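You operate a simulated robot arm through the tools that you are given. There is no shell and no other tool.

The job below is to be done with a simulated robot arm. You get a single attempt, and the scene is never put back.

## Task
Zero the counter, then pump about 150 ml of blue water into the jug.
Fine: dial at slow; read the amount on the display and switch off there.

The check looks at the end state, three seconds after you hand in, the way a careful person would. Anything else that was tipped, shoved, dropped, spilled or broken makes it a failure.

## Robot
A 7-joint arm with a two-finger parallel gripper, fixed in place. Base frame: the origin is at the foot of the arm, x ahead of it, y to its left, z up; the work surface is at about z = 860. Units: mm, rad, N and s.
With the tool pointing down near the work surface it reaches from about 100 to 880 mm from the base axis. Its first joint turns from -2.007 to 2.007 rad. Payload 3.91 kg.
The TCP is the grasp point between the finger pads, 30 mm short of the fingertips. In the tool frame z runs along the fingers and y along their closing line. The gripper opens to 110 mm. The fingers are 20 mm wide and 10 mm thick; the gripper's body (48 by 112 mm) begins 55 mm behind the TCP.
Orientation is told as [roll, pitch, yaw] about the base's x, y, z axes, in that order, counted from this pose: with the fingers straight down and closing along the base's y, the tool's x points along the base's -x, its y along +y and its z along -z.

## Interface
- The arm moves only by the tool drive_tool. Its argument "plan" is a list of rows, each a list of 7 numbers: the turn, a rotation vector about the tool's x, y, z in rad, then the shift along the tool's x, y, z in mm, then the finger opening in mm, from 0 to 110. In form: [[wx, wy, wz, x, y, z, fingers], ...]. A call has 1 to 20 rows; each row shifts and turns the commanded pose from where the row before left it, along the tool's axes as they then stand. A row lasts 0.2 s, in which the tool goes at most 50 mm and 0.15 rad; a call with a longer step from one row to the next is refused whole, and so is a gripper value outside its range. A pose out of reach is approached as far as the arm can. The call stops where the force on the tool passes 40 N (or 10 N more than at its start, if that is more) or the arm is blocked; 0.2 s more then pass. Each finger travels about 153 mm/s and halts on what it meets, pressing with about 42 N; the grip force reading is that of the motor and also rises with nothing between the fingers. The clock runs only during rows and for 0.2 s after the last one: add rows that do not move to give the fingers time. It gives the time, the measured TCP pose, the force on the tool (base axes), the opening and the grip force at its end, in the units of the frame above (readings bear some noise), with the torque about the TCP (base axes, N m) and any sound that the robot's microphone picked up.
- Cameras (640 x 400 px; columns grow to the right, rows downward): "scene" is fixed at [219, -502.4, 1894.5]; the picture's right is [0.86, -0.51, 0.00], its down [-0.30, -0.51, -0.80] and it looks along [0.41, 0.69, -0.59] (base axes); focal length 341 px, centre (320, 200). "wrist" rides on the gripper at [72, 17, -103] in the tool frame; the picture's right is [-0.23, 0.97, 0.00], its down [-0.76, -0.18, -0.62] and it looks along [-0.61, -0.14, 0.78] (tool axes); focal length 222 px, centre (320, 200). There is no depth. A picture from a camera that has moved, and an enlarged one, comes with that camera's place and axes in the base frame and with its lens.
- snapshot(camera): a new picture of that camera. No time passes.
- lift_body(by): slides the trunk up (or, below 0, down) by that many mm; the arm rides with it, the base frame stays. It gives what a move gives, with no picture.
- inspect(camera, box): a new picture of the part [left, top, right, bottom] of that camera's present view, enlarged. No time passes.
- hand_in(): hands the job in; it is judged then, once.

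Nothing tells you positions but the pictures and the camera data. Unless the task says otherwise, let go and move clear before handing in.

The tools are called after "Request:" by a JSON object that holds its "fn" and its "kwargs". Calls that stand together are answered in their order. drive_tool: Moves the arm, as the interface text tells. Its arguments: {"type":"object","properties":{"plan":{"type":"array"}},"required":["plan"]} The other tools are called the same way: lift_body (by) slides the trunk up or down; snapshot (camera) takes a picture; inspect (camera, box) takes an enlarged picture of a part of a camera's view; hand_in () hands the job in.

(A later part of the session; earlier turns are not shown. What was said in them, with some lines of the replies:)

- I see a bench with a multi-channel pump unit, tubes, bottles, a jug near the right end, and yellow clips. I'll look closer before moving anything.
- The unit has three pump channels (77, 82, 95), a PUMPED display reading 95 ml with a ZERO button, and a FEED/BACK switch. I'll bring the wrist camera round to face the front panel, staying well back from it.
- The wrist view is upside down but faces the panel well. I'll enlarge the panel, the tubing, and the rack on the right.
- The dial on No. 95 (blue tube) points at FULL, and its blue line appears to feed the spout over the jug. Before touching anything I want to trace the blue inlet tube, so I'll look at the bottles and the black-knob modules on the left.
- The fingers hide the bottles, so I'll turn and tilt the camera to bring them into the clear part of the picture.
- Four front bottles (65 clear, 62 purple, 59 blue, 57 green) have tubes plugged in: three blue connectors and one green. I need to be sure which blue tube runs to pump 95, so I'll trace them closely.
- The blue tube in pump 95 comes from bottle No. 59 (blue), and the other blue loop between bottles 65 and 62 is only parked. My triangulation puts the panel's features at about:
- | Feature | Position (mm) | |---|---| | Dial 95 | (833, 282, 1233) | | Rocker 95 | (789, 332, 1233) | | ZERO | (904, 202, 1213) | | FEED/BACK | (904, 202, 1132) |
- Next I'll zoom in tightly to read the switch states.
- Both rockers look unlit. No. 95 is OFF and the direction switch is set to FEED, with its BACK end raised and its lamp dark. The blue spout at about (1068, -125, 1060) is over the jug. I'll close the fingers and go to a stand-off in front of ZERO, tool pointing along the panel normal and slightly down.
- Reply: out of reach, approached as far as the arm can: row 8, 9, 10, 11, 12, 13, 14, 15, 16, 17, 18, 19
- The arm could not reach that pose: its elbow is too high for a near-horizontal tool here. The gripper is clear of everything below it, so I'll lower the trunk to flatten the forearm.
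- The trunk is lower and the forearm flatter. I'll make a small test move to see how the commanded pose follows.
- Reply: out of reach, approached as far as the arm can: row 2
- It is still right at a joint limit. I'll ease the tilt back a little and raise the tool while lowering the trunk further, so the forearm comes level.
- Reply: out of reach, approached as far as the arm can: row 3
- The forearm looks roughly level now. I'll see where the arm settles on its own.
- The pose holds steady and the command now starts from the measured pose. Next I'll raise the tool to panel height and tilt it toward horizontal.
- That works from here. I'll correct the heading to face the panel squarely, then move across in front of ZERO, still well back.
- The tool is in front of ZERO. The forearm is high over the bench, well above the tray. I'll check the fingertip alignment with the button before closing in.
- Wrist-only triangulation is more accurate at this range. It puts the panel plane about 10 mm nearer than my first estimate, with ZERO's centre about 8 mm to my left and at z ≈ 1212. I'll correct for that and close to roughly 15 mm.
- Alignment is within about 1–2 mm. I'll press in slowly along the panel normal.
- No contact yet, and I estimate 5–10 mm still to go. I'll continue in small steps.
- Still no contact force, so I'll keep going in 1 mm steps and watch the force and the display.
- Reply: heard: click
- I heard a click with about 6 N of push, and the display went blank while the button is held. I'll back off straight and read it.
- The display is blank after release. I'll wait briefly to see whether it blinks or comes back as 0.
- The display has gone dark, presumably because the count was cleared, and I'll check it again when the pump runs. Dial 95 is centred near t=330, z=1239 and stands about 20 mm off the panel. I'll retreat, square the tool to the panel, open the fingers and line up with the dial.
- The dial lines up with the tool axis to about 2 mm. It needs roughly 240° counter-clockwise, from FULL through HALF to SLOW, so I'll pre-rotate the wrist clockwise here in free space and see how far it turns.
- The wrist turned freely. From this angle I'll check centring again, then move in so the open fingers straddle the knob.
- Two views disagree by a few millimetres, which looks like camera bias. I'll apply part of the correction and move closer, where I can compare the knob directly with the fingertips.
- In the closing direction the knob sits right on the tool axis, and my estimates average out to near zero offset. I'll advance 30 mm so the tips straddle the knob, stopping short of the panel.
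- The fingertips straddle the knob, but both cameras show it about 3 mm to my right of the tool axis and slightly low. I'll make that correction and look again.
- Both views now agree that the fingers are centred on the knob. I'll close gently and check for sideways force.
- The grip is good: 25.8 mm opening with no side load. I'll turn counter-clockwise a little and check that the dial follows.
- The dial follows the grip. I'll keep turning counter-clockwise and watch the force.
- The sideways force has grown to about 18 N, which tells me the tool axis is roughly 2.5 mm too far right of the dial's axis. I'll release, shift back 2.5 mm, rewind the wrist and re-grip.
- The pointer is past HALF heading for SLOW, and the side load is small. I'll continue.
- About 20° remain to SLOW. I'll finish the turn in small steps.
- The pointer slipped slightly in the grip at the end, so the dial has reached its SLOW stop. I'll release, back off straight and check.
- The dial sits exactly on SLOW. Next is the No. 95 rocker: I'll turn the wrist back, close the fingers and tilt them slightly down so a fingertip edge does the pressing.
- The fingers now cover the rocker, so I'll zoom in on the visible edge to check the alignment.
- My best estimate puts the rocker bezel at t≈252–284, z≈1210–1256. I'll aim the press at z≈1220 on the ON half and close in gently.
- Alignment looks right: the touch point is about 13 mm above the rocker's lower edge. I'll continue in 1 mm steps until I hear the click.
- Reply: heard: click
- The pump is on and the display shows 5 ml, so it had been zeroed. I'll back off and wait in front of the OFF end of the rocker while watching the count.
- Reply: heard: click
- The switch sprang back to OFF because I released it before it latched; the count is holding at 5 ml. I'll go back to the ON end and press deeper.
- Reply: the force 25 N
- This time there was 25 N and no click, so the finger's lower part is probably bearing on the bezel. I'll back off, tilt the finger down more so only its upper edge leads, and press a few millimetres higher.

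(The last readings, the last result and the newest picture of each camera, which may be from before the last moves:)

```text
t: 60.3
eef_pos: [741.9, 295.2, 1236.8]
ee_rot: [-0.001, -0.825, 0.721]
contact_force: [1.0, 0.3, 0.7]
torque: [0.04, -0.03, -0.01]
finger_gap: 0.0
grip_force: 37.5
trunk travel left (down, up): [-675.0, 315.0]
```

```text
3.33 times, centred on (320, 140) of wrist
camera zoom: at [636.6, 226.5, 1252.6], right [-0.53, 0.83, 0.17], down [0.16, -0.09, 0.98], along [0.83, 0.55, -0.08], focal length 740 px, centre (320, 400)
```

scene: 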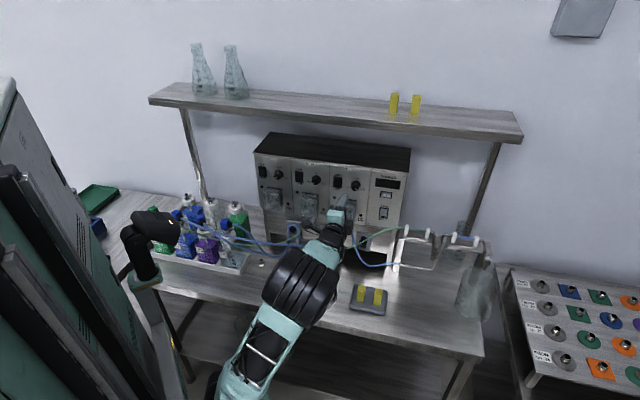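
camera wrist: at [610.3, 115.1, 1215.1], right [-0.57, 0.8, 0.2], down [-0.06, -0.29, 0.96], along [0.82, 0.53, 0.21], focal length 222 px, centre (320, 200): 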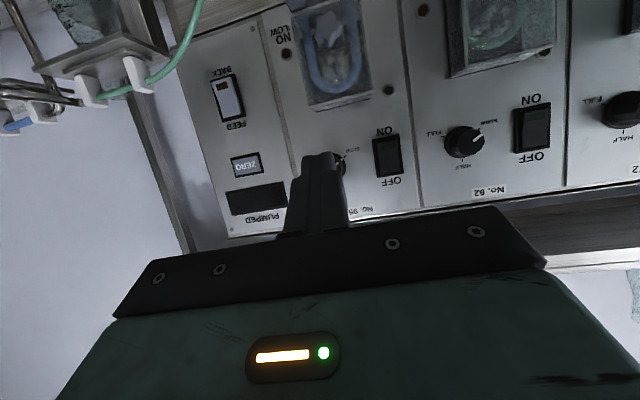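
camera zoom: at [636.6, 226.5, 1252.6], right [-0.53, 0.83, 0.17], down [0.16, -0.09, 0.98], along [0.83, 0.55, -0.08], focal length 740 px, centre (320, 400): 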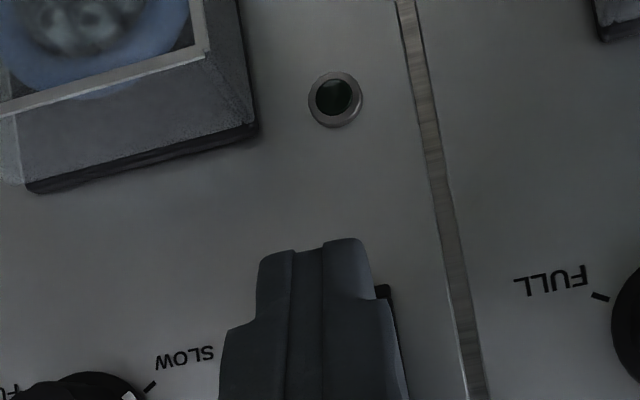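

Request:
{"fn": "drive_tool", "kwargs": {"plan": [[0, 0, 0, -2.7, 0, 2.94, 0], [0, 0, 0, -2.7, 0, 2.94, 0], [0, 0, 0, -1.02, 0, 1.1, 0], [0, 0, 0, -1.02, 0, 1.1, 0], [0, 0, 0, -1.02, 0, 1.1, 0], [0, 0, 0, -1.02, 0, 1.1, 0], [0, 0, 0, -1.02, 0, 1.1, 0]]}}

Request:
{"fn": "inspect", "kwargs": {"camera": "scene", "box": [325, 165, 405, 215]}}

```text
t: 61.8
eef_pos: [749.0, 301.7, 1237.5]
ee_rot: [-0.003, -0.819, 0.723]
contact_force: [-20.3, -18.4, 6.4]
torque: [-0.03, 0.2, 0.05]
finger_gap: 0.0
grip_force: 38.3
trunk travel left (down, up): [-675.0, 315.0]
heard: click
stopped in row 7: the force on the tool passed its limit at 43 N (the readings are from after the stop); the commanded pose is now the measured one
```

```text
8.00 times, centred on (365, 190) of scene
camera zoom: at [219.0, -502.4, 1894.5], right [0.86, -0.51, 0.0], down [-0.3, -0.51, -0.8], along [0.41, 0.69, -0.59], focal length 2729 px, centre (-40, 280)
```

zoom: 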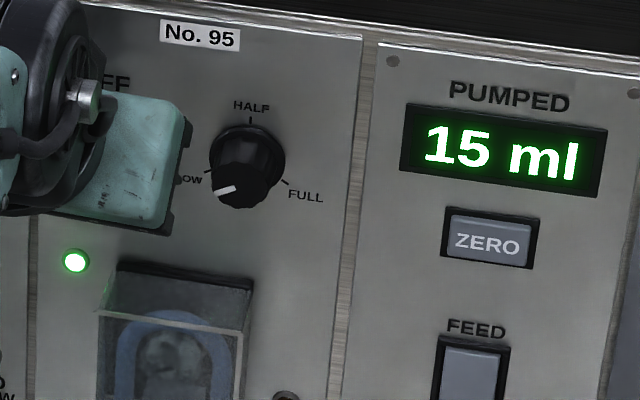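

The pump is running at 15 ml and counting, with the green lamp lit and the rocker fully home. I'll back straight off and confirm it latches.

Request:
{"fn": "drive_tool", "kwargs": {"plan": [[0, 0, 0, 3.4, 0, -3.7, 0], [0, 0, 0, 6.8, 0, -7.34, 0]]}}

Request:
{"fn": "inspect", "kwargs": {"camera": "scene", "box": [325, 165, 405, 215]}}

Request:
{"fn": "inspect", "kwargs": {"camera": "scene", "box": [390, 210, 510, 330]}}

```text
t: 62.4
eef_pos: [739.3, 295.5, 1235.5]
ee_rot: [-0.005, -0.82, 0.724]
contact_force: [0.2, 0.0, 0.2]
torque: [0.0, 0.03, -0.01]
finger_gap: 0.2
grip_force: 38.1
trunk travel left (down, up): [-675.0, 315.0]
```

```text
8.00 times, centred on (365, 190) of scene
camera zoom: at [219.0, -502.4, 1894.5], right [0.86, -0.51, 0.0], down [-0.3, -0.51, -0.8], along [0.41, 0.69, -0.59], focal length 2729 px, centre (-40, 280)
```

zoom: 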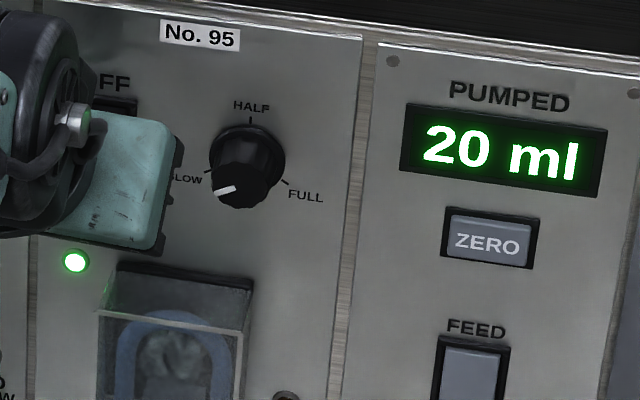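

```text
3.33 times, centred on (450, 270) of scene
camera zoom: at [219.0, -502.4, 1894.5], right [0.86, -0.51, 0.0], down [-0.3, -0.51, -0.8], along [0.41, 0.69, -0.59], focal length 1137 px, centre (-113, -33)
```

zoom: 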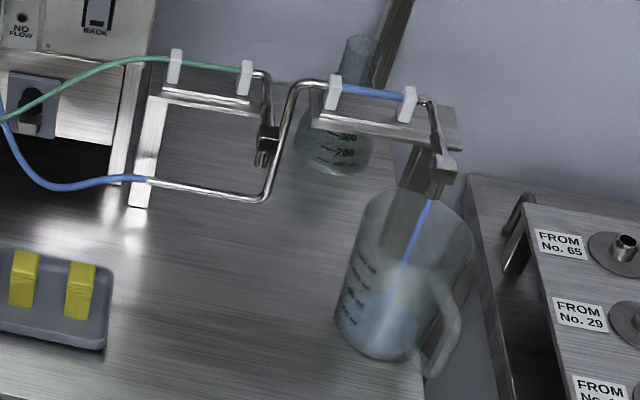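

Blue water is streaming into the jug, at 20 ml and running near 8–10 ml/s. I'll back off a little more and move up to stand by in front of OFF.

Request:
{"fn": "drive_tool", "kwargs": {"plan": [[0, 0, 0, 5.4, 0, -5.9, 0], [0, 0, 0, -17.6, 0, -16.3, 0], [0, 0, 0, 0, 0, 0, 0]]}}

Request:
{"fn": "inspect", "kwargs": {"camera": "scene", "box": [325, 165, 405, 215]}}

Request:
{"fn": "inspect", "kwargs": {"camera": "wrist", "box": [250, 80, 390, 200]}}

```text
t: 63.2
eef_pos: [734.0, 289.8, 1261.2]
ee_rot: [-0.004, -0.819, 0.724]
contact_force: [0.2, 0.1, 0.3]
torque: [-0.04, 0.03, -0.04]
finger_gap: 0.0
grip_force: 37.1
trunk travel left (down, up): [-675.0, 315.0]
```

```text
8.00 times, centred on (365, 190) of scene
camera zoom: at [219.0, -502.4, 1894.5], right [0.86, -0.51, 0.0], down [-0.3, -0.51, -0.8], along [0.41, 0.69, -0.59], focal length 2729 px, centre (-40, 280)
```

zoom: 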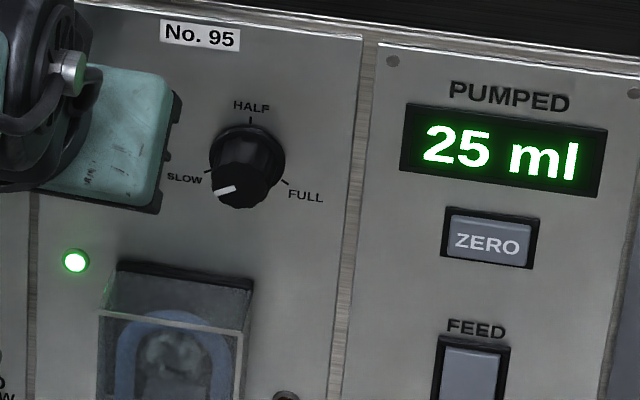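

```text
3.33 times, centred on (320, 140) of wrist
camera zoom: at [628.7, 220.3, 1277.6], right [-0.53, 0.83, 0.16], down [0.16, -0.09, 0.98], along [0.83, 0.54, -0.09], focal length 740 px, centre (320, 400)
```

zoom: 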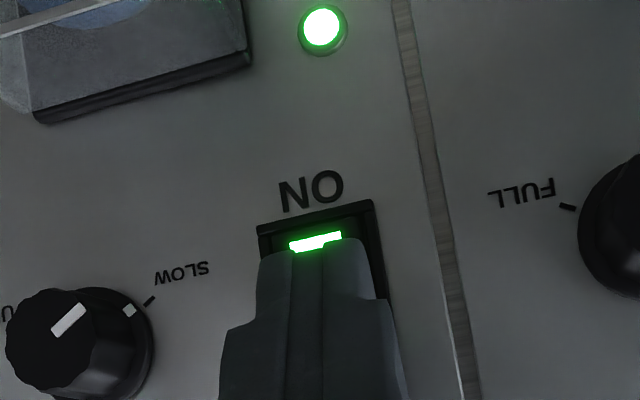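

It is latched: 25 ml, with both lamps lit, at about 7 ml/s. I'll edge closer to the OFF end and line up slightly lower while it fills.

Request:
{"fn": "drive_tool", "kwargs": {"plan": [[0, 0, 0, -3.2, 0, 7.9, 0], [0, 0, 0, 0, 0, 0, 0], [0, 0, 0, 0, 0, 0, 0]]}}

Request:
{"fn": "inspect", "kwargs": {"camera": "scene", "box": [325, 165, 405, 215]}}

```text
t: 64.0
eef_pos: [739.4, 294.6, 1258.0]
ee_rot: [-0.004, -0.82, 0.725]
contact_force: [-0.1, -0.1, 0.1]
torque: [0.01, 0.0, 0.03]
finger_gap: 0.1
grip_force: 38.0
trunk travel left (down, up): [-675.0, 315.0]
```

```text
8.00 times, centred on (365, 190) of scene
camera zoom: at [219.0, -502.4, 1894.5], right [0.86, -0.51, 0.0], down [-0.3, -0.51, -0.8], along [0.41, 0.69, -0.59], focal length 2729 px, centre (-40, 280)
```

zoom: 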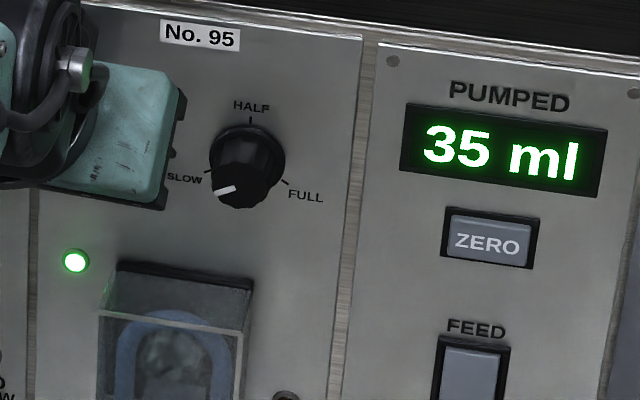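

Request:
{"fn": "drive_tool", "kwargs": {"plan": [[0, 0, 0, 0, 0, 0, 0], [0, 0, 0, 0, 0, 0, 0], [0, 0, 0, 0, 0, 0, 0], [0, 0, 0, 0, 0, 0, 0], [0, 0, 0, 0, 0, 0, 0], [0, 0, 0, 0, 0, 0, 0], [0, 0, 0, 0, 0, 0, 0], [0, 0, 0, 0, 0, 0, 0], [0, 0, 0, 0, 0, 0, 0], [0, 0, 0, 0, 0, 0, 0], [0, 0, 0, 0, 0, 0, 0], [0, 0, 0, 0, 0, 0, 0], [0, 0, 0, 0, 0, 0, 0], [0, 0, 0, 0, 0, 0, 0]]}}

Request:
{"fn": "inspect", "kwargs": {"camera": "scene", "box": [325, 165, 405, 215]}}

```text
t: 67.0
eef_pos: [738.5, 294.5, 1256.8]
ee_rot: [-0.004, -0.818, 0.726]
contact_force: [-0.3, 0.8, 0.1]
torque: [-0.01, -0.01, 0.02]
finger_gap: 0.0
grip_force: 37.6
trunk travel left (down, up): [-675.0, 315.0]
```

```text
8.00 times, centred on (365, 190) of scene
camera zoom: at [219.0, -502.4, 1894.5], right [0.86, -0.51, 0.0], down [-0.3, -0.51, -0.8], along [0.41, 0.69, -0.59], focal length 2729 px, centre (-40, 280)
```

zoom: 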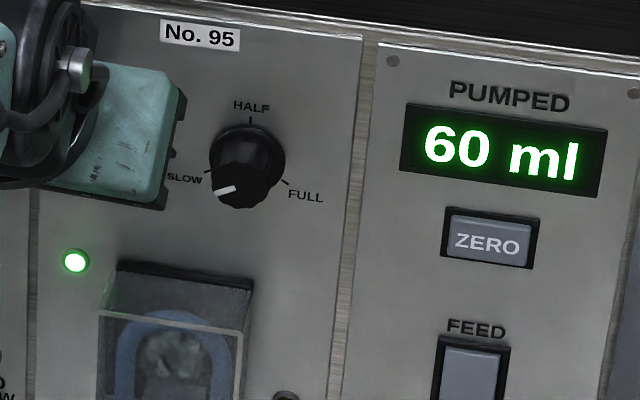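

The rate is about 8.5 ml/s, so 150 ml should come near t≈77.5 s. I'll use the time to creep close to the OFF surface and find light contact.

Request:
{"fn": "drive_tool", "kwargs": {"plan": [[0, 0, 0, -2.0, 0, 2.2, 0], [0, 0, 0, -2.0, 0, 2.2, 0]]}}

```text
t: 67.6
eef_pos: [743.6, 298.7, 1256.0]
ee_rot: [-0.005, -0.818, 0.724]
contact_force: [0.2, 0.0, -0.3]
torque: [0.03, -0.01, -0.03]
finger_gap: 0.0
grip_force: 37.5
trunk travel left (down, up): [-675.0, 315.0]
```

Request:
{"fn": "drive_tool", "kwargs": {"plan": [[0, 0, 0, -1.36, 0, 1.47, 0], [0, 0, 0, 0, 0, 0, 0]]}}

Request:
{"fn": "inspect", "kwargs": {"camera": "wrist", "box": [270, 90, 370, 180]}}

```text
t: 68.2
eef_pos: [746.0, 299.9, 1257.0]
ee_rot: [-0.005, -0.817, 0.724]
contact_force: [0.0, -0.1, 1.1]
torque: [0.03, 0.0, 0.0]
finger_gap: 0.1
grip_force: 37.5
trunk travel left (down, up): [-675.0, 315.0]
```

```text
4.44 times, centred on (320, 135) of wrist
camera zoom: at [641.3, 231.0, 1273.8], right [-0.53, 0.83, 0.16], down [0.16, -0.09, 0.98], along [0.83, 0.54, -0.09], focal length 987 px, centre (320, 489)
```

zoom: 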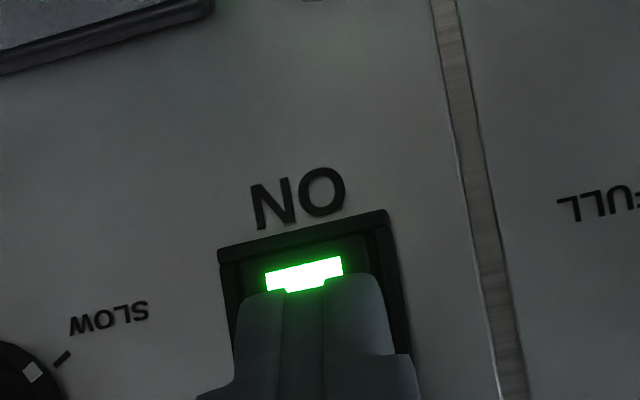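

Request:
{"fn": "drive_tool", "kwargs": {"plan": [[0, 0, 0, -1.02, 0, 1.1, 0], [0, 0, 0, 0, 0, 0, 0]]}}

Request:
{"fn": "inspect", "kwargs": {"camera": "scene", "box": [325, 165, 405, 215]}}

```text
t: 68.8
eef_pos: [746.4, 300.4, 1256.4]
ee_rot: [-0.004, -0.82, 0.723]
contact_force: [0.5, -0.6, 0.6]
torque: [0.0, -0.01, -0.01]
finger_gap: 0.0
grip_force: 37.5
trunk travel left (down, up): [-675.0, 315.0]
```

```text
8.00 times, centred on (365, 190) of scene
camera zoom: at [219.0, -502.4, 1894.5], right [0.86, -0.51, 0.0], down [-0.3, -0.51, -0.8], along [0.41, 0.69, -0.59], focal length 2729 px, centre (-40, 280)
```

zoom: 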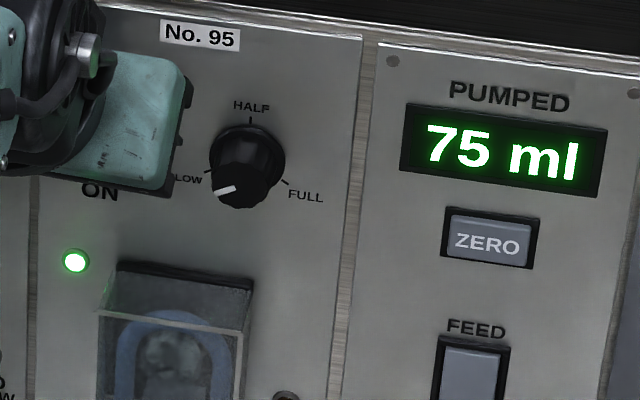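

Request:
{"fn": "drive_tool", "kwargs": {"plan": [[0, 0, 0, 0, 0, 0, 0], [0, 0, 0, 0, 0, 0, 0], [0, 0, 0, 0, 0, 0, 0], [0, 0, 0, 0, 0, 0, 0], [0, 0, 0, 0, 0, 0, 0], [0, 0, 0, 0, 0, 0, 0], [0, 0, 0, 0, 0, 0, 0], [0, 0, 0, 0, 0, 0, 0], [0, 0, 0, 0, 0, 0, 0], [0, 0, 0, 0, 0, 0, 0], [0, 0, 0, 0, 0, 0, 0], [0, 0, 0, 0, 0, 0, 0], [0, 0, 0, 0, 0, 0, 0], [0, 0, 0, 0, 0, 0, 0], [0, 0, 0, 0, 0, 0, 0], [0, 0, 0, 0, 0, 0, 0], [0, 0, 0, 0, 0, 0, 0], [0, 0, 0, 0, 0, 0, 0]]}}

Request:
{"fn": "inspect", "kwargs": {"camera": "scene", "box": [325, 165, 405, 215]}}

Request:
{"fn": "inspect", "kwargs": {"camera": "scene", "box": [425, 230, 505, 330]}}

```text
t: 72.6
eef_pos: [746.2, 300.7, 1257.0]
ee_rot: [-0.003, -0.82, 0.725]
contact_force: [0.4, 0.1, -0.7]
torque: [-0.03, -0.01, 0.02]
finger_gap: 0.1
grip_force: 37.5
trunk travel left (down, up): [-675.0, 315.0]
```

```text
8.00 times, centred on (365, 190) of scene
camera zoom: at [219.0, -502.4, 1894.5], right [0.86, -0.51, 0.0], down [-0.3, -0.51, -0.8], along [0.41, 0.69, -0.59], focal length 2729 px, centre (-40, 280)
```

zoom: 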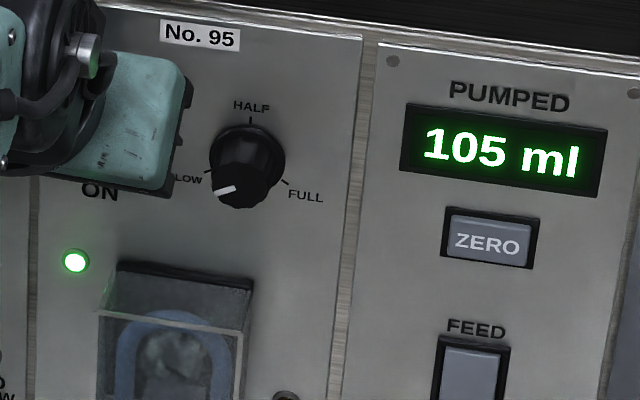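

```text
4.00 times, centred on (465, 280) of scene
camera zoom: at [219.0, -502.4, 1894.5], right [0.86, -0.51, 0.0], down [-0.3, -0.51, -0.8], along [0.41, 0.69, -0.59], focal length 1364 px, centre (-260, -120)
```

zoom: 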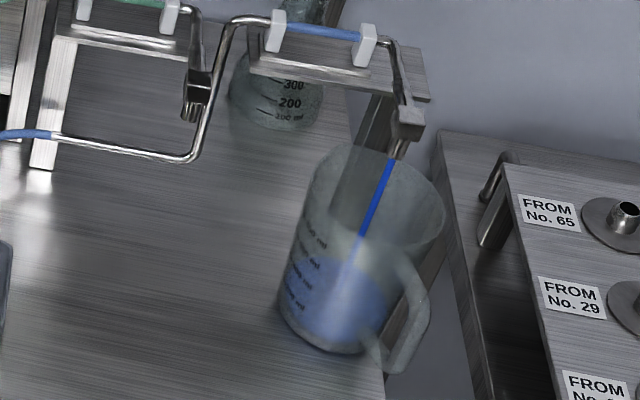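

Request:
{"fn": "drive_tool", "kwargs": {"plan": [[0, 0, 0, 0, 0, 0, 0], [0, 0, 0, 0, 0, 0, 0], [0, 0, 0, 0, 0, 0, 0], [0, 0, 0, 0, 0, 0, 0], [0, 0, 0, 0, 0, 0, 0], [0, 0, 0, 0, 0, 0, 0], [0, 0, 0, 0, 0, 0, 0], [0, 0, 0, 0, 0, 0, 0], [0, 0, 0, 0, 0, 0, 0], [0, 0, 0, 0, 0, 0, 0], [0, 0, 0, 0, 0, 0, 0], [0, 0, 0, 0, 0, 0, 0], [0, 0, 0, 0, 0, 0, 0], [0, 0, 0, 0, 0, 0, 0], [0, 0, 0, 0, 0, 0, 0], [0, 0, 0, 0, 0, 0, 0], [0, 0, 0, 0, 0, 0, 0], [0, 0, 0, 0, 0, 0, 0], [0, 0, 0, 0, 0, 0, 0]]}}

Request:
{"fn": "inspect", "kwargs": {"camera": "scene", "box": [325, 165, 405, 215]}}

```text
t: 76.6
eef_pos: [746.3, 301.7, 1256.5]
ee_rot: [-0.003, -0.819, 0.725]
contact_force: [-0.3, -0.6, -1.7]
torque: [0.01, 0.01, -0.02]
finger_gap: 0.0
grip_force: 37.6
trunk travel left (down, up): [-675.0, 315.0]
```

```text
8.00 times, centred on (365, 190) of scene
camera zoom: at [219.0, -502.4, 1894.5], right [0.86, -0.51, 0.0], down [-0.3, -0.51, -0.8], along [0.41, 0.69, -0.59], focal length 2729 px, centre (-40, 280)
```

zoom: 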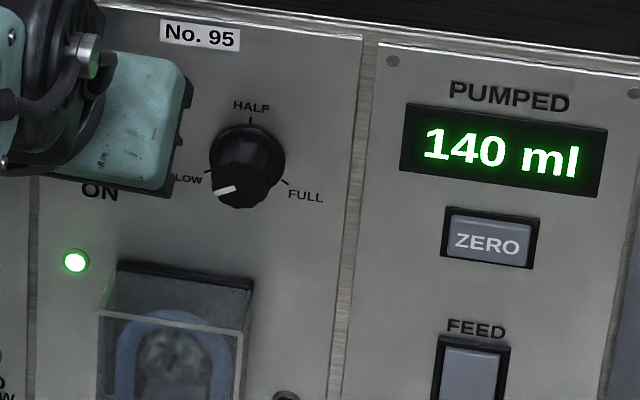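

140 ml. I'll press OFF now.

Request:
{"fn": "drive_tool", "kwargs": {"plan": [[0, 0, 0, -1.36, 0, 1.47, 0], [0, 0, 0, -1.36, 0, 1.47, 0], [0, 0, 0, -1.36, 0, 1.47, 0], [0, 0, 0, -1.36, 0, 1.47, 0], [0, 0, 0, -1.36, 0, 1.47, 0]]}}

Request:
{"fn": "inspect", "kwargs": {"camera": "scene", "box": [325, 165, 405, 215]}}

```text
t: 77.5
eef_pos: [748.3, 302.6, 1257.5]
ee_rot: [-0.003, -0.813, 0.724]
contact_force: [-21.0, -18.5, 7.2]
torque: [-0.03, 0.23, 0.05]
finger_gap: 0.0
grip_force: 37.4
trunk travel left (down, up): [-675.0, 315.0]
heard: click
stopped in row 4: the force on the tool passed its limit at 44 N (the readings are from after the stop); the commanded pose is now the measured one
```

```text
8.00 times, centred on (365, 190) of scene
camera zoom: at [219.0, -502.4, 1894.5], right [0.86, -0.51, 0.0], down [-0.3, -0.51, -0.8], along [0.41, 0.69, -0.59], focal length 2729 px, centre (-40, 280)
```

zoom: 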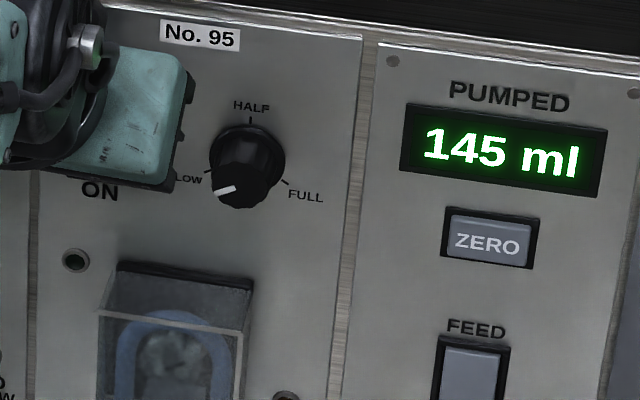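

The pump is off (lamp dark) and the display reads 145 ml. I'll back straight off, confirm it stays off, and check the jug.

Request:
{"fn": "drive_tool", "kwargs": {"plan": [[0, 0, 0, 3.4, 0, -3.7, 0], [0, 0, 0, 6.8, 0, -7.34, 0], [0, 0, 0, 13.6, 0, -14.7, 0], [0, 0, 0, 0, 0, 0, 0]]}}

Request:
{"fn": "inspect", "kwargs": {"camera": "scene", "box": [325, 165, 405, 215]}}

Request:
{"fn": "inspect", "kwargs": {"camera": "scene", "box": [445, 255, 495, 315]}}

Request:
{"fn": "inspect", "kwargs": {"camera": "wrist", "box": [250, 60, 390, 200]}}

```text
t: 78.5
eef_pos: [726.1, 280.4, 1257.7]
ee_rot: [-0.005, -0.813, 0.725]
contact_force: [-0.5, 0.8, -0.6]
torque: [-0.01, 0.0, -0.03]
finger_gap: 0.1
grip_force: 37.6
trunk travel left (down, up): [-675.0, 315.0]
```

```text
8.00 times, centred on (365, 190) of scene
camera zoom: at [219.0, -502.4, 1894.5], right [0.86, -0.51, 0.0], down [-0.3, -0.51, -0.8], along [0.41, 0.69, -0.59], focal length 2729 px, centre (-40, 280)
```

zoom: 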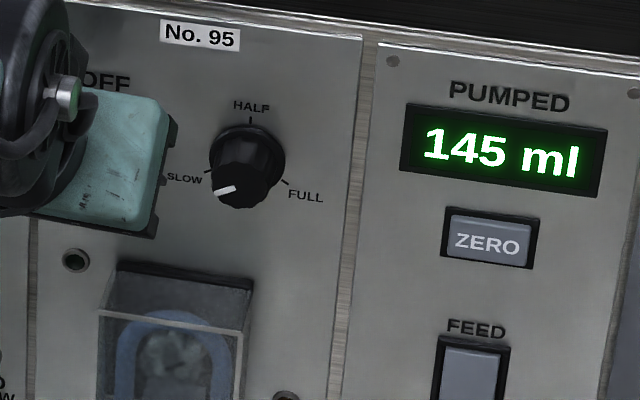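

```text
6.67 times, centred on (470, 285) of scene
camera zoom: at [219.0, -502.4, 1894.5], right [0.86, -0.51, 0.0], down [-0.3, -0.51, -0.8], along [0.41, 0.69, -0.59], focal length 2274 px, centre (-680, -367)
```

zoom: 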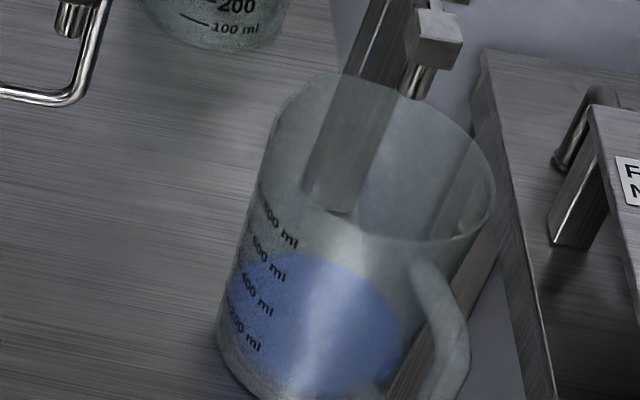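

```text
2.86 times, centred on (320, 130) of wrist
camera zoom: at [620.8, 211.2, 1274.6], right [-0.53, 0.83, 0.16], down [0.17, -0.08, 0.98], along [0.83, 0.54, -0.1], focal length 635 px, centre (320, 400)
```

zoom: 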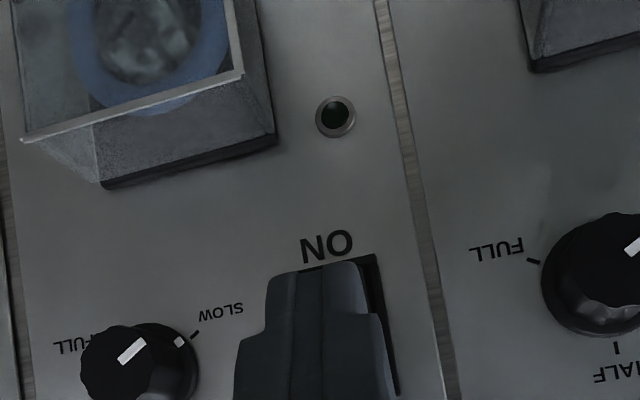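

It stays off at 145 ml, which is within one 5 ml display step of 150. I'll retract clear of the panel, then look at the jug level as a cross-check.

Request:
{"fn": "drive_tool", "kwargs": {"plan": [[0, 0, 0, 25.8, 0, -27.3, 0], [0, 0, 0, 25.8, 0, -27.3, 0], [0, 0, 0, 25.8, 0, -27.3, 0], [0, 0, 0, 0, 0, 0, 0]]}}

Request:
{"fn": "inspect", "kwargs": {"camera": "scene", "box": [440, 250, 510, 330]}}

Request:
{"fn": "inspect", "kwargs": {"camera": "scene", "box": [250, 150, 420, 270]}}

Request:
{"fn": "snapshot", "kwargs": {"camera": "wrist"}}

```text
t: 79.5
eef_pos: [641.8, 206.0, 1256.1]
ee_rot: [-0.004, -0.814, 0.725]
contact_force: [0.7, -0.2, 0.3]
torque: [0.0, 0.0, 0.04]
finger_gap: 0.0
grip_force: 37.5
trunk travel left (down, up): [-675.0, 315.0]
```

```text
5.00 times, centred on (475, 290) of scene
camera zoom: at [219.0, -502.4, 1894.5], right [0.86, -0.51, 0.0], down [-0.3, -0.51, -0.8], along [0.41, 0.69, -0.59], focal length 1705 px, centre (-455, -250)
```

zoom: 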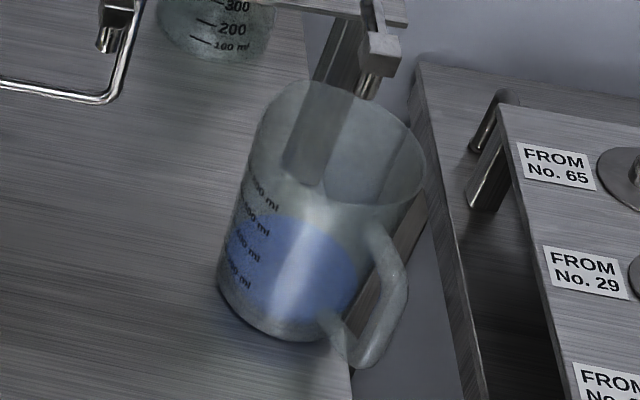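

```text
3.33 times, centred on (335, 210) of scene
camera zoom: at [219.0, -502.4, 1894.5], right [0.86, -0.51, 0.0], down [-0.3, -0.51, -0.8], along [0.41, 0.69, -0.59], focal length 1137 px, centre (270, 167)
```

zoom: 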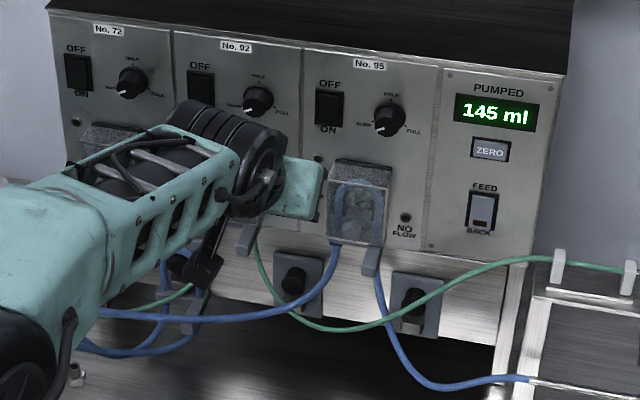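

```text
taken
camera wrist: at [536.6, 136.3, 1274.9], right [-0.53, 0.83, 0.16], down [0.17, -0.08, 0.98], along [0.83, 0.54, -0.1], focal length 222 px, centre (320, 200)
```

wrist: 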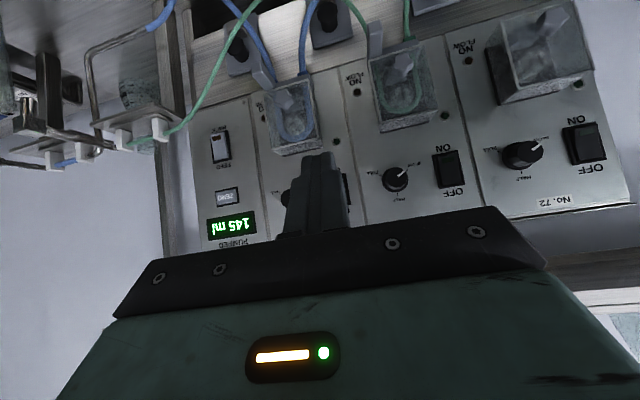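

The controls are back as they should be: No. 95 OFF, dial at SLOW, FEED set, 145 ml shown. I'll zoom in once more on the jug and the bench around it for spills or anything disturbed.

Request:
{"fn": "inspect", "kwargs": {"camera": "scene", "box": [448, 268, 490, 312]}}

Request:
{"fn": "inspect", "kwargs": {"camera": "scene", "box": [330, 220, 520, 350]}}

Request:
{"fn": "inspect", "kwargs": {"camera": "scene", "box": [130, 180, 300, 300]}}

```text
9.09 times, centred on (469, 290) of scene
camera zoom: at [219.0, -502.4, 1894.5], right [0.86, -0.51, 0.0], down [-0.3, -0.51, -0.8], along [0.41, 0.69, -0.59], focal length 3101 px, centre (-1034, -618)
```

zoom: 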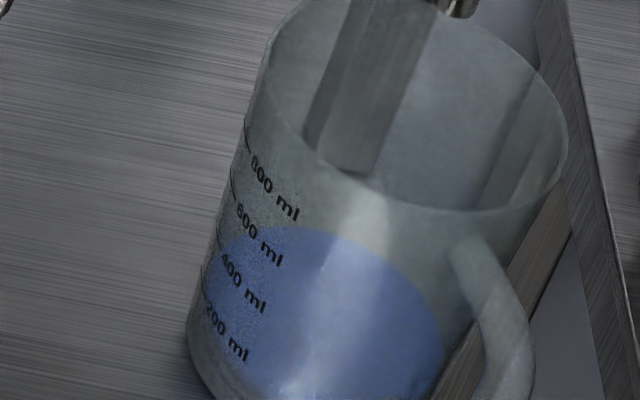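

```text
3.08 times, centred on (425, 285) of scene
camera zoom: at [219.0, -502.4, 1894.5], right [0.86, -0.51, 0.0], down [-0.3, -0.51, -0.8], along [0.41, 0.69, -0.59], focal length 1050 px, centre (-3, -62)
```

zoom: 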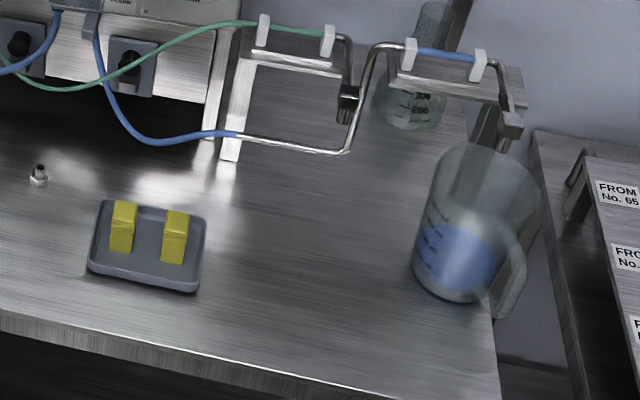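

```text
3.33 times, centred on (215, 240) of scene
camera zoom: at [219.0, -502.4, 1894.5], right [0.86, -0.51, 0.0], down [-0.3, -0.51, -0.8], along [0.41, 0.69, -0.59], focal length 1137 px, centre (670, 67)
```

zoom: 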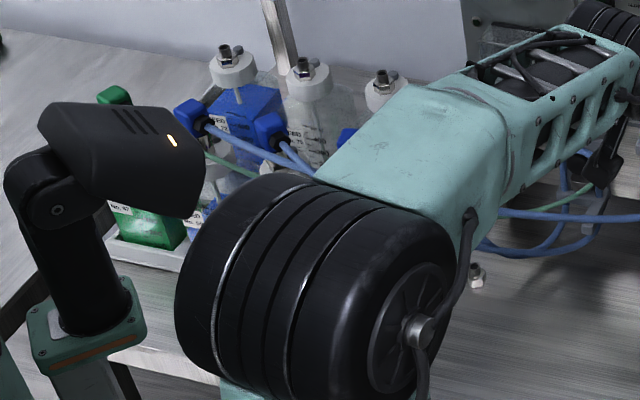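

Blue water is in the jug with no spill, and nothing else has moved. Pump 95 is latched OFF with its dial at SLOW, and the display reads 145 ml, within one display step of 150. The gripper is empty and well clear, so I'm handing in.

Request:
{"fn": "hand_in", "kwargs": {}}

```text
The job is handed in.
```

I zeroed the counter and pumped blue water into the jug, but stopped slightly short: the display reads 145 ml, not 150. I've handed the job in; no result came back.

- **Amount:** the display counts in 5 ml steps and the pump ran at about 8.5 ml/s. I switched off just before 150, so I estimate 144–147 ml. I didn't top up, because a short extra run risked overshooting.
- **Jug level:** from the scene camera, the water looked close to the 200 ml mark. That view is from above and hard to read, so I trusted the display. If the jug does hold more than the display shows, I couldn't confirm it.
- **Switch-on:** my first press of the No. 95 switch didn't stay on. It ran for about a second and added 5 ml, which is included in the 145. A second, deeper press held.
- **Final state:** No. 95 is off with its dial at slow and the direction switch on FEED. I saw no spills and nothing out of place. The gripper is empty and clear of the panel.
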